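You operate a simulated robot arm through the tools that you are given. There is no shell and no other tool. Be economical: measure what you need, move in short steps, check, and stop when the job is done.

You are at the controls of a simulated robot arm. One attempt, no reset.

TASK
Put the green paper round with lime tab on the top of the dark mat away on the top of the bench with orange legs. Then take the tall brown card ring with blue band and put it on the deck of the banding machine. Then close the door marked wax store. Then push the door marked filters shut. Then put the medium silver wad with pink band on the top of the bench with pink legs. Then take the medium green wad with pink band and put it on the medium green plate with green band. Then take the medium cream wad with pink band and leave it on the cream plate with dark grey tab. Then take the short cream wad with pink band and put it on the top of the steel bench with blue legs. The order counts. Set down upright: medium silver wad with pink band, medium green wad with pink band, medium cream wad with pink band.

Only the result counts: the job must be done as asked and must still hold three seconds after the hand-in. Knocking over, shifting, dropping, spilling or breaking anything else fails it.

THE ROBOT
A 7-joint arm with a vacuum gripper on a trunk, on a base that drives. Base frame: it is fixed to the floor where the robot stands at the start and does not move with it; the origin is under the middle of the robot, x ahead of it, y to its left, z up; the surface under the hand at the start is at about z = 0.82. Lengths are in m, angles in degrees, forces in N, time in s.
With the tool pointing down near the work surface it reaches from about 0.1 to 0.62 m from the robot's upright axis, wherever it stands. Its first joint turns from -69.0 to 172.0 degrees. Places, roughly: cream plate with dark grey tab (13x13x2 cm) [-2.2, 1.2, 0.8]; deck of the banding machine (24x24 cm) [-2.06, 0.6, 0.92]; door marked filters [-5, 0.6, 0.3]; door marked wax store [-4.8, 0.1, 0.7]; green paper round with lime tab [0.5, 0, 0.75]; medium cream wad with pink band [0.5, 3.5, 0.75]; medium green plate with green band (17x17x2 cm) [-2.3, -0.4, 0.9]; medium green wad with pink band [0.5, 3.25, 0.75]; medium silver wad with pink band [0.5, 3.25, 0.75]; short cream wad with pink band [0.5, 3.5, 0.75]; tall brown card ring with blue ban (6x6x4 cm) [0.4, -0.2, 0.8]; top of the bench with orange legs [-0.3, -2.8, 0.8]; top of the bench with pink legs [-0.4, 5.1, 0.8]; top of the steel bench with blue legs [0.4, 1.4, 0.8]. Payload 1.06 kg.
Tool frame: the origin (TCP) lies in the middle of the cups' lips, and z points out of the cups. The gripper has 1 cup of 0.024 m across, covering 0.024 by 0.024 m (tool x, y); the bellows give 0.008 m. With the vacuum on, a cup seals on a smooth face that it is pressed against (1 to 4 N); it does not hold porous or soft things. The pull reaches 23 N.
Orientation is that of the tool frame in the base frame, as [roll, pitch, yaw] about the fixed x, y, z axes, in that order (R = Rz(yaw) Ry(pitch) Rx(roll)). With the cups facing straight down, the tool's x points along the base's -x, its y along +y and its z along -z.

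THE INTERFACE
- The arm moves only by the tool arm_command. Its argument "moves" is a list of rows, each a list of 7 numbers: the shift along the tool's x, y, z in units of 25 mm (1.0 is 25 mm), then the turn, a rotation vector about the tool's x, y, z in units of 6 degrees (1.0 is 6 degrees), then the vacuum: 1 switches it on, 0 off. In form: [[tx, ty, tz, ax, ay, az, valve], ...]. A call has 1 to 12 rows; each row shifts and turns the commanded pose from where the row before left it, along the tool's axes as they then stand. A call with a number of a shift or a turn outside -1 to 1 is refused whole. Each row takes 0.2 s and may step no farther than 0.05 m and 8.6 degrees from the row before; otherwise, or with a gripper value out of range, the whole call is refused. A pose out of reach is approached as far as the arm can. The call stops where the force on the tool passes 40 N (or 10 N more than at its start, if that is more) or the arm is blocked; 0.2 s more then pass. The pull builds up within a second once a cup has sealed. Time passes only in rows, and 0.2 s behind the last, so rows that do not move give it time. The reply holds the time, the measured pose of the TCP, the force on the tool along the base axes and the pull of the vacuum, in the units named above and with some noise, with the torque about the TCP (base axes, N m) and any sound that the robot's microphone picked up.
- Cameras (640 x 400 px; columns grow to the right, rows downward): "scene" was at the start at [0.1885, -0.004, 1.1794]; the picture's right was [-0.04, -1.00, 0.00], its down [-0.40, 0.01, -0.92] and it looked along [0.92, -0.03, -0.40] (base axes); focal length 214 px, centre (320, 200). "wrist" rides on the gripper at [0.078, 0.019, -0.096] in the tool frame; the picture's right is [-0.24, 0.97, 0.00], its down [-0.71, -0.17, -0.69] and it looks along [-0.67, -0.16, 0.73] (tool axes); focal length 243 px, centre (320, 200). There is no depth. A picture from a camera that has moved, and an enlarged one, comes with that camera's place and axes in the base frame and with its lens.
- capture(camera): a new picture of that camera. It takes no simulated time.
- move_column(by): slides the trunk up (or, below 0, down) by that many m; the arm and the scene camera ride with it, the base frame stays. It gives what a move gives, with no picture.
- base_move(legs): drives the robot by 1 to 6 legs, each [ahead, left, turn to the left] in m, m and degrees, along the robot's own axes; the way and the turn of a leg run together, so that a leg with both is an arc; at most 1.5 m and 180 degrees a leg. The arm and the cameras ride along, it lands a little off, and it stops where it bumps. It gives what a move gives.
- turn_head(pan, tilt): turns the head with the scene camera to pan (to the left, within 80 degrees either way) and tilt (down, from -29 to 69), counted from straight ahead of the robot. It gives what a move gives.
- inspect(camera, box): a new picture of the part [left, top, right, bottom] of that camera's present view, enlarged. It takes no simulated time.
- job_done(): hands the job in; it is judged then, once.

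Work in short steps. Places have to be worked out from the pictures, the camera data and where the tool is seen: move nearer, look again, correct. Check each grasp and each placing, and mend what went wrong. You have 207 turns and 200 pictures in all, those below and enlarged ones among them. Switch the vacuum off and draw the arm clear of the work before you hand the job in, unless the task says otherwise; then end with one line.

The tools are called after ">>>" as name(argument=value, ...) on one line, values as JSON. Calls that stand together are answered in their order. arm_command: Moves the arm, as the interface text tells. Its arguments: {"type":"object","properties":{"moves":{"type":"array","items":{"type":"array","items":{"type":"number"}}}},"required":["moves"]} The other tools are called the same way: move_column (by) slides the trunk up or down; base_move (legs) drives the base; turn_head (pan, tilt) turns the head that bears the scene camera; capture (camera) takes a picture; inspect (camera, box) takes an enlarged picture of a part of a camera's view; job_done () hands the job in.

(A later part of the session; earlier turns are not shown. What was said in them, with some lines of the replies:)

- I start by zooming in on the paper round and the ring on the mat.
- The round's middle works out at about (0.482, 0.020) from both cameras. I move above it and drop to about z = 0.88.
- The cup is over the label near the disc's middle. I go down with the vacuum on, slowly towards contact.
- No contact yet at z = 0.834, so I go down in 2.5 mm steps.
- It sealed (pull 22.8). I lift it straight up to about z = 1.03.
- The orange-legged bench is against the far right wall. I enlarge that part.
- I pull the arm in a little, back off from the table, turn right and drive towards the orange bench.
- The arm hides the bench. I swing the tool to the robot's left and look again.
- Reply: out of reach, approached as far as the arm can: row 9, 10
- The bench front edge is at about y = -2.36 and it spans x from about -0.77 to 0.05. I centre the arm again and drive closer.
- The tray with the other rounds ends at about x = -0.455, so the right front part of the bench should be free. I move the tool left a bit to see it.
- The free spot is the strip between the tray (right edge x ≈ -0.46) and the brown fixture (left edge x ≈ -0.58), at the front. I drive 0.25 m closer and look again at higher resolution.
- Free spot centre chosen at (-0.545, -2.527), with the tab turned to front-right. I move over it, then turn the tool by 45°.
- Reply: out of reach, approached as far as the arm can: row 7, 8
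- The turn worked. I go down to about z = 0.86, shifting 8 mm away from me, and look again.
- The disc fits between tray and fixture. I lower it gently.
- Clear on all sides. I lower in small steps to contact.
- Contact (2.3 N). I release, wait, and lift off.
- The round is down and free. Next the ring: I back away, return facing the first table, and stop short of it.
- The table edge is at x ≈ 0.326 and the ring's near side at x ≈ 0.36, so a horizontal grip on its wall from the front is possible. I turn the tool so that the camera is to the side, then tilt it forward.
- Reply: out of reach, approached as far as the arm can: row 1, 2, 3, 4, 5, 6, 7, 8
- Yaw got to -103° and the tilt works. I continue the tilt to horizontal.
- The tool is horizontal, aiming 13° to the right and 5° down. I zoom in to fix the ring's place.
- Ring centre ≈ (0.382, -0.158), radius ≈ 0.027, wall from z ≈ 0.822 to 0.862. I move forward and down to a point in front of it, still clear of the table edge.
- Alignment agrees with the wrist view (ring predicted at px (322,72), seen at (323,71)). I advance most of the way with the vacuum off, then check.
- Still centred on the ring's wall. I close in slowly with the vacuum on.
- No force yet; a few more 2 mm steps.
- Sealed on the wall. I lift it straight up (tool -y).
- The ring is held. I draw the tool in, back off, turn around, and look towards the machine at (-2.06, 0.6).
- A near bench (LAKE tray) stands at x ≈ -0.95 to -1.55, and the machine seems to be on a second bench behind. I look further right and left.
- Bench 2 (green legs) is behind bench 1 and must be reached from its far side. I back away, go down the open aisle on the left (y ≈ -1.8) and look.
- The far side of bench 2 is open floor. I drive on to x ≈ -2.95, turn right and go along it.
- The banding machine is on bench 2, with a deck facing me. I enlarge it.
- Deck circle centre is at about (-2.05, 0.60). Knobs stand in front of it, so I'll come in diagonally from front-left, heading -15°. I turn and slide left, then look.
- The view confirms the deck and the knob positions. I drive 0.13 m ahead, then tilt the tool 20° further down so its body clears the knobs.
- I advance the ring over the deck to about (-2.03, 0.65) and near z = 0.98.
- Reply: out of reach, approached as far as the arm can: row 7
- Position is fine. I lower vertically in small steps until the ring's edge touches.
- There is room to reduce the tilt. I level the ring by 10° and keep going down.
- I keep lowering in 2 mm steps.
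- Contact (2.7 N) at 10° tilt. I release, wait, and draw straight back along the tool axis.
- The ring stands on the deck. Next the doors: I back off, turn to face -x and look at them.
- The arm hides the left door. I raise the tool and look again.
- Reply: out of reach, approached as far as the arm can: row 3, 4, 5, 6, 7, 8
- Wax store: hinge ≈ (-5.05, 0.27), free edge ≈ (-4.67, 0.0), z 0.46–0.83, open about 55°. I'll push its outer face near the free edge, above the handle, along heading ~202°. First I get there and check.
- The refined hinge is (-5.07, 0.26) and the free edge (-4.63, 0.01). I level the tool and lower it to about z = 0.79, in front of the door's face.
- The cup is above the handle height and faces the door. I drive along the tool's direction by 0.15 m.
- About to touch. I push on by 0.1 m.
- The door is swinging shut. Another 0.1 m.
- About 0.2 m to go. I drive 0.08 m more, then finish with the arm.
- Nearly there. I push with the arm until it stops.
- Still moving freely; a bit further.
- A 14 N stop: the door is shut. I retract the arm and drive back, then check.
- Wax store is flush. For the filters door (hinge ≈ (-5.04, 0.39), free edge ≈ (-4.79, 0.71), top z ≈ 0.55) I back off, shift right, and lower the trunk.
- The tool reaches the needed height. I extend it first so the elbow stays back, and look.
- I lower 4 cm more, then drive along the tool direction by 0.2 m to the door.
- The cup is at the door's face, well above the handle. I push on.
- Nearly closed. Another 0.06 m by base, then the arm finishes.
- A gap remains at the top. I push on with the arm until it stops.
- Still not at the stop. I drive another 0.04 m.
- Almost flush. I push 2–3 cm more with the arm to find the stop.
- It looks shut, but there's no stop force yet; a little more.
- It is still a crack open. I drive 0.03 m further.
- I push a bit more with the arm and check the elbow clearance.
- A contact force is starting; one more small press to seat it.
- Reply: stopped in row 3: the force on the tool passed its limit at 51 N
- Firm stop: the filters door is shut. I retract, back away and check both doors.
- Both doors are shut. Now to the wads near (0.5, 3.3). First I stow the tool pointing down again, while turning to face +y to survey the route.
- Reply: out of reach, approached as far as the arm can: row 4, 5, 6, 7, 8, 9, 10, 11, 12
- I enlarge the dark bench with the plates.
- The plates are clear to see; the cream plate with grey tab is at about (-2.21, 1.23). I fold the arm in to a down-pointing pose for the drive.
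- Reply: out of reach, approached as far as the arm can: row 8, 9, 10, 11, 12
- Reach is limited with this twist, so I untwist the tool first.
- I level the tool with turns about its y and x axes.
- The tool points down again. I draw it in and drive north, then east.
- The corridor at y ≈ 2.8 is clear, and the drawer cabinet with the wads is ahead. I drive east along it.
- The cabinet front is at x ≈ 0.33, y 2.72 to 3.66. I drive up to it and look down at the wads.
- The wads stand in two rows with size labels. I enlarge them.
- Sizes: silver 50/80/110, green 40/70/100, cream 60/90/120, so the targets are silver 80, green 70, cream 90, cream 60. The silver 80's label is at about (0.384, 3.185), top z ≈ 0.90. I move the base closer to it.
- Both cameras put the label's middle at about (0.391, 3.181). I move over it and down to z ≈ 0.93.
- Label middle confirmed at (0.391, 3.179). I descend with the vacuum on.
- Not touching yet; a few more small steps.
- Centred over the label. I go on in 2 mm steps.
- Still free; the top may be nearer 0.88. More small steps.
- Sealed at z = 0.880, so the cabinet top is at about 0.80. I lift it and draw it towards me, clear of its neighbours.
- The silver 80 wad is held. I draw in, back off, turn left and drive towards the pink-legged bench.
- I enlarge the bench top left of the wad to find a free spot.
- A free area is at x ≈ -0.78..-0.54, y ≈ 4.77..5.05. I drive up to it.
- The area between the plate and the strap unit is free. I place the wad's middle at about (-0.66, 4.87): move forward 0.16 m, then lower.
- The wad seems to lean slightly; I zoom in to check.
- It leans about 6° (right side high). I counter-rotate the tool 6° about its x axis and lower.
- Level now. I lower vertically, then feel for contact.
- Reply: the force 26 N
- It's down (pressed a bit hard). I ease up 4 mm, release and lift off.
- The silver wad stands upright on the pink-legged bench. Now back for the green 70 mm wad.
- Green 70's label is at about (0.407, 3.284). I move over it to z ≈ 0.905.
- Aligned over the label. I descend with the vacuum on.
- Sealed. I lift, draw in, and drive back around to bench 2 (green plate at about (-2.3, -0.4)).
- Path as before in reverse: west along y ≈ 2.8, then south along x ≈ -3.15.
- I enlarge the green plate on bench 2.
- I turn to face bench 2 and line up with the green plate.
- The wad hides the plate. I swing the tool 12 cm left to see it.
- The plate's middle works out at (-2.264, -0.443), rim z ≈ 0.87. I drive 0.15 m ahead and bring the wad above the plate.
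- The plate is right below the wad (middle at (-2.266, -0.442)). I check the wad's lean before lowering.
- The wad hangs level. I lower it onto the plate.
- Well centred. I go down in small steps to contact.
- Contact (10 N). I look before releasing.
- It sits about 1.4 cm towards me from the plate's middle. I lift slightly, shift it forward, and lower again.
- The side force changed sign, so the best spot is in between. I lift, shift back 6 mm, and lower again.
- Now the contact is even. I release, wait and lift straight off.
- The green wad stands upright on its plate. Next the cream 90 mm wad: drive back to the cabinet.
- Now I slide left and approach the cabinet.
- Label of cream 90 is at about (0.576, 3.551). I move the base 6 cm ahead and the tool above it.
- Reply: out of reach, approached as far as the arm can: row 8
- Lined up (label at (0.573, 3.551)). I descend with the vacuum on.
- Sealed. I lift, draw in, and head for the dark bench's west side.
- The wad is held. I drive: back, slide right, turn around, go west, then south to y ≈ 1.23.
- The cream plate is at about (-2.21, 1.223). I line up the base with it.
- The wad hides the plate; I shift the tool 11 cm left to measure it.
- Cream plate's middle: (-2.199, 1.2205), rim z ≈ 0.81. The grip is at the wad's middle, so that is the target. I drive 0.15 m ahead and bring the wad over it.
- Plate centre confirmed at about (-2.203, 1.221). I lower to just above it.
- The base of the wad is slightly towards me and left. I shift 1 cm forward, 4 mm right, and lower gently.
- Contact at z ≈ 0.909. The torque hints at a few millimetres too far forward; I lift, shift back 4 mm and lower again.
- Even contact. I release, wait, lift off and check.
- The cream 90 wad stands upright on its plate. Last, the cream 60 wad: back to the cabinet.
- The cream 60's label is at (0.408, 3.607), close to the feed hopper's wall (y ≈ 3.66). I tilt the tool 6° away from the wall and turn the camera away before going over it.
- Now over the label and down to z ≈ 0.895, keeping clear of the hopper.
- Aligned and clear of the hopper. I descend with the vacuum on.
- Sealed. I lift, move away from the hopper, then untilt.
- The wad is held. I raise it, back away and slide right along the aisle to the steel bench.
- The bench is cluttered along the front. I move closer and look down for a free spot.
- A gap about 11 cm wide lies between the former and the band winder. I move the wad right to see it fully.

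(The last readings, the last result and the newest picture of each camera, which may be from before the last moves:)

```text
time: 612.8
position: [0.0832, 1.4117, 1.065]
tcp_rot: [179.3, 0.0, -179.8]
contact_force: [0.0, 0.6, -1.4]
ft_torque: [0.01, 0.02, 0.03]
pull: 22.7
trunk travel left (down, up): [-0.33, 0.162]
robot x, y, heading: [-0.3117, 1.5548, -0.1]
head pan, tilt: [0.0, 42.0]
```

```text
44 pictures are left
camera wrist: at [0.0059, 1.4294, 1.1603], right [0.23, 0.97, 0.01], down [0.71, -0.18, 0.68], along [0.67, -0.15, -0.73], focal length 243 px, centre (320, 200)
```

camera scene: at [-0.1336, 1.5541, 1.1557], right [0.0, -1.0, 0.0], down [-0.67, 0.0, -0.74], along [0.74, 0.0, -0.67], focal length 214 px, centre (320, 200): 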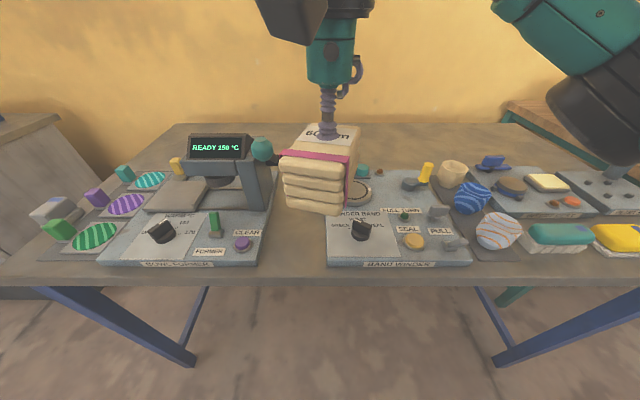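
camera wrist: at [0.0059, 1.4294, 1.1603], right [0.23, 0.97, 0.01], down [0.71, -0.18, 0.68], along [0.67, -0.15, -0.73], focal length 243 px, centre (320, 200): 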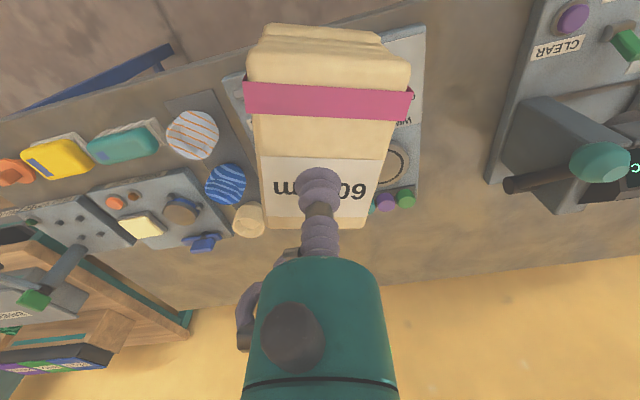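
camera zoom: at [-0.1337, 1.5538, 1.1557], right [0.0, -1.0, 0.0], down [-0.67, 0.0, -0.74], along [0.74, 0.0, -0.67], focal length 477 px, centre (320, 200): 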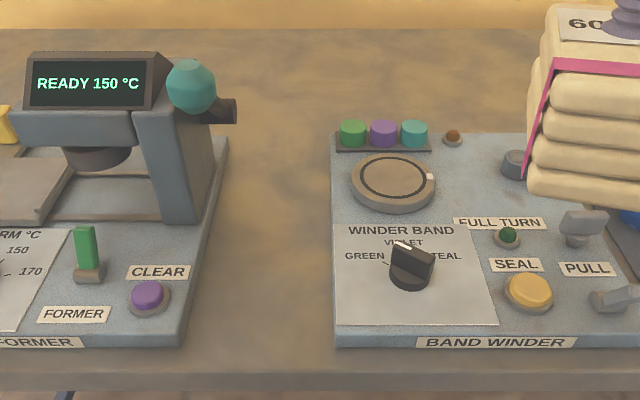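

The gap is about 12 cm wide, centred at y ≈ 1.603. The former's handle tip is well behind at x ≈ 0.28. I bring the wad over (0.135, 1.602).

>>> arm_command(moves=[[0, 0.95, 0, 0, 0, 0, 1], [0, 0.95, 0, 0, 0, 0, 1], [0, 0.95, 0, 0, 0, 0, 1], [0, 0.95, 0, 0, 0, 0, 1], [-0.5, 0.95, 0, 0, 0, 0, 1], [-0.5, 0.95, 0, 0, 0, 0, 1], [-0.5, 0.95, 0, 0, 0, 0, 1], [-0.5, 0.95, 0, 0, 0, 0, 1], [0, 0, 0.9, 0, 0, 0, 1], [0, 0, 0.9, 0, 0, 0, 1], [0, 0, 0.9, 0, 0, 0, 1], [0, 0, 0, 0, 0, 0, 1]])

>>> inspect(camera="scene", box=[210, 110, 430, 290])

>>> capture(camera="wrist")

```text
time: 615.4
position: [0.1343, 1.6033, 0.9983]
tcp_rot: [179.3, 0.1, -179.8]
contact_force: [0.4, 0.6, -0.3]
ft_torque: [-0.03, 0.0, -0.01]
pull: 22.9
trunk travel left (down, up): [-0.33, 0.162]
robot x, y, heading: [-0.3122, 1.5527, 0.4]
head pan, tilt: [0.0, 42.0]
```

```text
2.22 times, centred on (320, 200) of scene
camera zoom: at [-0.1336, 1.5541, 1.1557], right [0.0, -1.0, 0.0], down [-0.67, 0.0, -0.74], along [0.74, 0.0, -0.67], focal length 477 px, centre (320, 200)
```

zoom: 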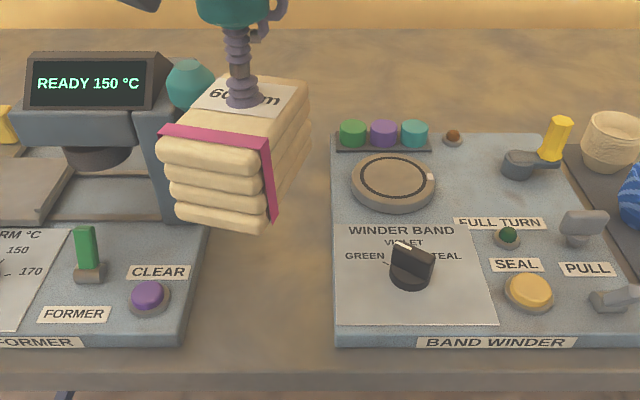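

```text
42 pictures are left
camera wrist: at [0.0564, 1.621, 1.0944], right [0.23, 0.97, 0.01], down [0.71, -0.18, 0.68], along [0.67, -0.15, -0.73], focal length 243 px, centre (320, 200)
```

wrist: 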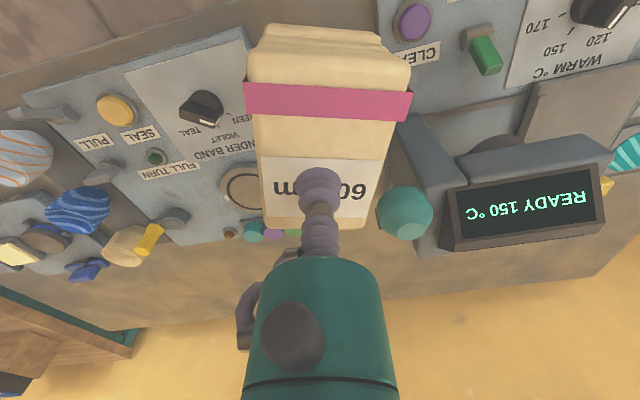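

The wad is turned 18° and tilted relative to the bench, since I gripped it with the tool turned. I raise a little and restore the grip orientation.

>>> arm_command(moves=[[0, -0.3, -0.9, 0, 0, 0, 1], [0, 0, 0, -0.5, 0, 0, 1], [0, 0, 0, -0.5, 0, 0, 1], [0, 0, 0, 0, 0, -1, 1], [0, 0, 0, 0, 0, -1, 1], [0, 0, 0, 0, 0, -1, 1], [0, 0, 0, 0, 0, 0, 1]])

>>> inspect(camera="scene", box=[210, 110, 430, 290])

```text
time: 617.0
position: [0.1341, 1.5951, 1.0219]
tcp_rot: [173.6, 2.1, -161.8]
contact_force: [0.7, 0.7, -0.7]
ft_torque: [-0.06, -0.01, 0.0]
pull: 22.7
trunk travel left (down, up): [-0.33, 0.162]
robot x, y, heading: [-0.3126, 1.5554, -0.3]
head pan, tilt: [0.0, 42.0]
```

```text
2.22 times, centred on (320, 200) of scene
camera zoom: at [-0.1336, 1.5541, 1.1557], right [0.0, -1.0, 0.0], down [-0.67, 0.0, -0.74], along [0.74, 0.0, -0.67], focal length 477 px, centre (320, 200)
```

zoom: 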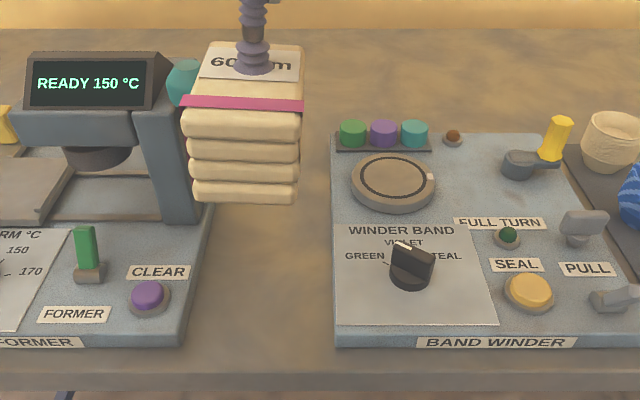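

Square and nearly level now, centred on the gap. I lower it vertically.

>>> arm_command(moves=[[0.03, -0.07, 0.83, 0, 0, 0, 1], [0.03, -0.07, 0.83, 0, 0, 0, 1], [0.03, -0.07, 0.83, 0, 0, 0, 1], [0.03, -0.07, 0.83, 0, 0, 0, 1], [0.03, -0.07, 0.83, 0, 0, 0, 1], [0, 0, 0, 0, 0, 0, 1]])

>>> inspect(camera="scene", box=[210, 110, 430, 290])

```text
time: 618.4
position: [0.1324, 1.5982, 0.9167]
tcp_rot: [173.6, 2.0, -162.0]
contact_force: [0.5, 0.1, -1.2]
ft_torque: [0.0, -0.02, 0.01]
pull: 22.2
trunk travel left (down, up): [-0.33, 0.162]
robot x, y, heading: [-0.3129, 1.554, 0.2]
head pan, tilt: [0.0, 42.0]
```

```text
2.22 times, centred on (320, 200) of scene
camera zoom: at [-0.1336, 1.5541, 1.1557], right [0.0, -1.0, 0.0], down [-0.67, 0.0, -0.74], along [0.74, 0.0, -0.67], focal length 477 px, centre (320, 200)
```

zoom: 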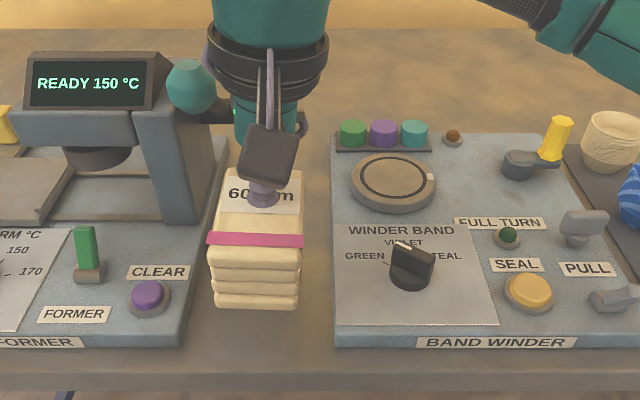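

A bit closer to the left unit; I shift 6 mm right and lower to contact.

>>> arm_command(moves=[[0.07, -0.23, 0, 0, 0, 0, 1], [0.02, -0.06, 0.6, 0, 0, 0, 1], [0.01, -0.05, 0.4, 0, 0, 0, 1], [0, 0, 0.2, 0, 0, 0, 1], [0, 0, 0, 0, 0, 0, 1]])

```text
time: 619.6
position: [0.1321, 1.594, 0.8872]
tcp_rot: [173.7, 2.1, -161.8]
contact_force: [0.9, 0.0, -1.6]
ft_torque: [-0.02, -0.01, -0.01]
pull: 23.0
trunk travel left (down, up): [-0.33, 0.162]
robot x, y, heading: [-0.3124, 1.5566, -0.1]
head pan, tilt: [0.0, 42.0]
```

>>> arm_command(moves=[[0, 0, 0.12, 0, 0, 0, 1], [0, 0, 0.12, 0, 0, 0, 1], [0, 0, 0, 0, 0, 0, 1]])

>>> inspect(camera="scene", box=[210, 110, 430, 290])

```text
time: 620.4
position: [0.1332, 1.595, 0.8807]
tcp_rot: [173.6, 2.1, -161.9]
contact_force: [1.0, 0.2, -0.4]
ft_torque: [-0.01, 0.0, 0.03]
pull: 22.9
trunk travel left (down, up): [-0.33, 0.162]
robot x, y, heading: [-0.3113, 1.5511, -0.1]
head pan, tilt: [0.0, 42.0]
```

```text
2.22 times, centred on (320, 200) of scene
camera zoom: at [-0.1336, 1.5541, 1.1557], right [0.0, -1.0, 0.0], down [-0.67, 0.0, -0.74], along [0.74, 0.0, -0.67], focal length 477 px, centre (320, 200)
```

zoom: 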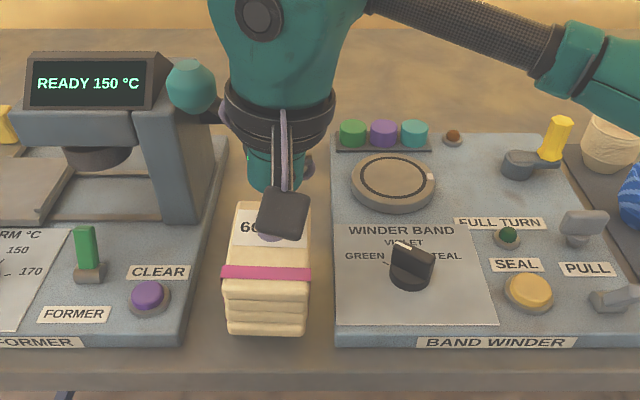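

Good position. A few more small steps down.

>>> arm_command(moves=[[0, 0, 0.12, 0, 0, 0, 1], [0, 0, 0.1, 0, 0, 0, 1], [0, 0, 0, 0, 0, 0, 1]])

```text
time: 621.2
position: [0.133, 1.5945, 0.8744]
tcp_rot: [173.5, 2.1, -161.8]
contact_force: [0.6, 0.7, -0.8]
ft_torque: [-0.03, -0.03, 0.01]
pull: 22.7
trunk travel left (down, up): [-0.33, 0.162]
robot x, y, heading: [-0.3134, 1.5525, 0.0]
head pan, tilt: [0.0, 42.0]
```

>>> arm_command(moves=[[0, 0, 0.12, 0, 0, 0, 1], [0, 0, 0.1, 0, 0, 0, 1], [0, 0, 0, 0, 0, 0, 1]])

```text
time: 622.0
position: [0.1333, 1.5945, 0.8706]
tcp_rot: [173.6, 2.0, -161.9]
contact_force: [0.3, 0.1, -1.4]
ft_torque: [-0.01, -0.02, 0.03]
pull: 22.4
trunk travel left (down, up): [-0.33, 0.162]
robot x, y, heading: [-0.3119, 1.5542, -0.0]
head pan, tilt: [0.0, 42.0]
```

>>> arm_command(moves=[[0, 0, 0.12, 0, 0, 0, 1], [0, 0, 0.12, 0, 0, 0, 1], [0, 0, 0.1, 0, 0, 0, 1], [0, 0, 0, 0, 0, 0, 1]])

```text
time: 623.0
position: [0.1339, 1.5964, 0.8609]
tcp_rot: [173.6, 2.2, -161.8]
contact_force: [1.4, 1.8, 6.4]
ft_torque: [-0.11, 0.03, 0.0]
pull: 22.8
trunk travel left (down, up): [-0.33, 0.162]
robot x, y, heading: [-0.3085, 1.5557, -0.0]
head pan, tilt: [0.0, 42.0]
```

Contact (6.4 N) at z = 0.861. I release, wait, lift off vertically and check.

>>> arm_command(moves=[[0, 0, 0, 0, 0, 0, 0], [0, 0, 0, 0, 0, 0, 0], [0, 0, 0, 0, 0, 0, 0], [0, 0, 0, 0, 0, 0, 0], [0, 0, -0.3, 0, 0, 0, 0], [-0.03, 0.08, -0.9, 0, 0, 0, 0], [-0.03, 0.08, -0.9, 0, 0, 0, 0], [-0.03, 0.08, -0.9, 0, 0, 0, 0], [-0.03, 0.08, -0.9, 0, 0, 0, 0], [-0.03, 0.08, -0.9, 0, 0, 0, 0], [-0.03, 0.08, -0.9, 0, 0, 0, 0], [-0.03, 0.08, -0.9, 0, 0, 0, 0]])

>>> capture(camera="scene")

```text
time: 625.6
position: [0.1338, 1.5919, 1.028]
tcp_rot: [173.6, 2.0, -161.9]
contact_force: [0.5, -0.4, 0.2]
ft_torque: [0.0, -0.03, 0.02]
pull: 0.1
trunk travel left (down, up): [-0.33, 0.162]
robot x, y, heading: [-0.3149, 1.5519, 0.1]
head pan, tilt: [0.0, 42.0]
```

```text
38 pictures are left
camera scene: at [-0.1337, 1.5541, 1.1557], right [0.0, -1.0, 0.0], down [-0.67, 0.0, -0.74], along [0.74, 0.0, -0.67], focal length 214 px, centre (320, 200)
```

scene: 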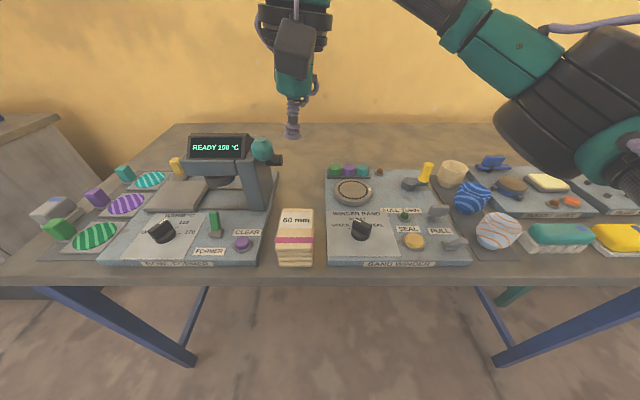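

All eight steps are done and the wad stands free on the bench. I draw clear before handing in.

>>> base_move(legs=[[-0.4, 0, 0]])

>>> capture(camera="scene")

```text
time: 628.1
position: [-0.2636, 1.5914, 1.0276]
tcp_rot: [173.6, 2.1, -162.0]
contact_force: [-0.5, -0.4, -0.6]
ft_torque: [-0.03, -0.02, 0.0]
pull: 0.1
trunk travel left (down, up): [-0.33, 0.162]
robot x, y, heading: [-0.7119, 1.5562, -0.1]
head pan, tilt: [0.0, 42.0]
```

```text
37 pictures are left
camera scene: at [-0.5318, 1.554, 1.1557], right [0.0, -1.0, 0.0], down [-0.67, 0.0, -0.74], along [0.74, 0.0, -0.67], focal length 214 px, centre (320, 200)
```

scene: 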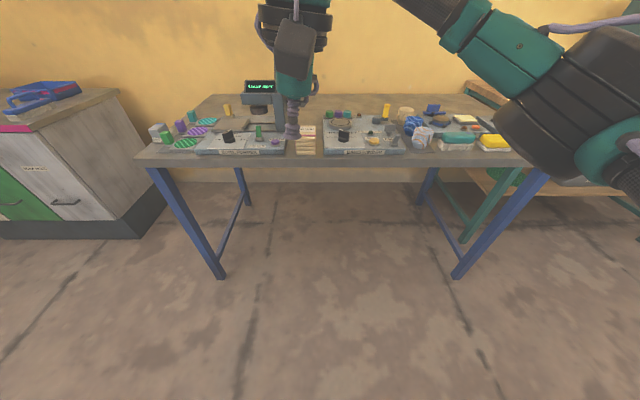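

The vacuum is off, the arm is clear, and the last wad is standing. I hand in.

>>> job_done()

```text
The job is handed in.
```

All eight steps were done in the order asked, each was checked by camera or contact force as it was finished, and the job is handed in.
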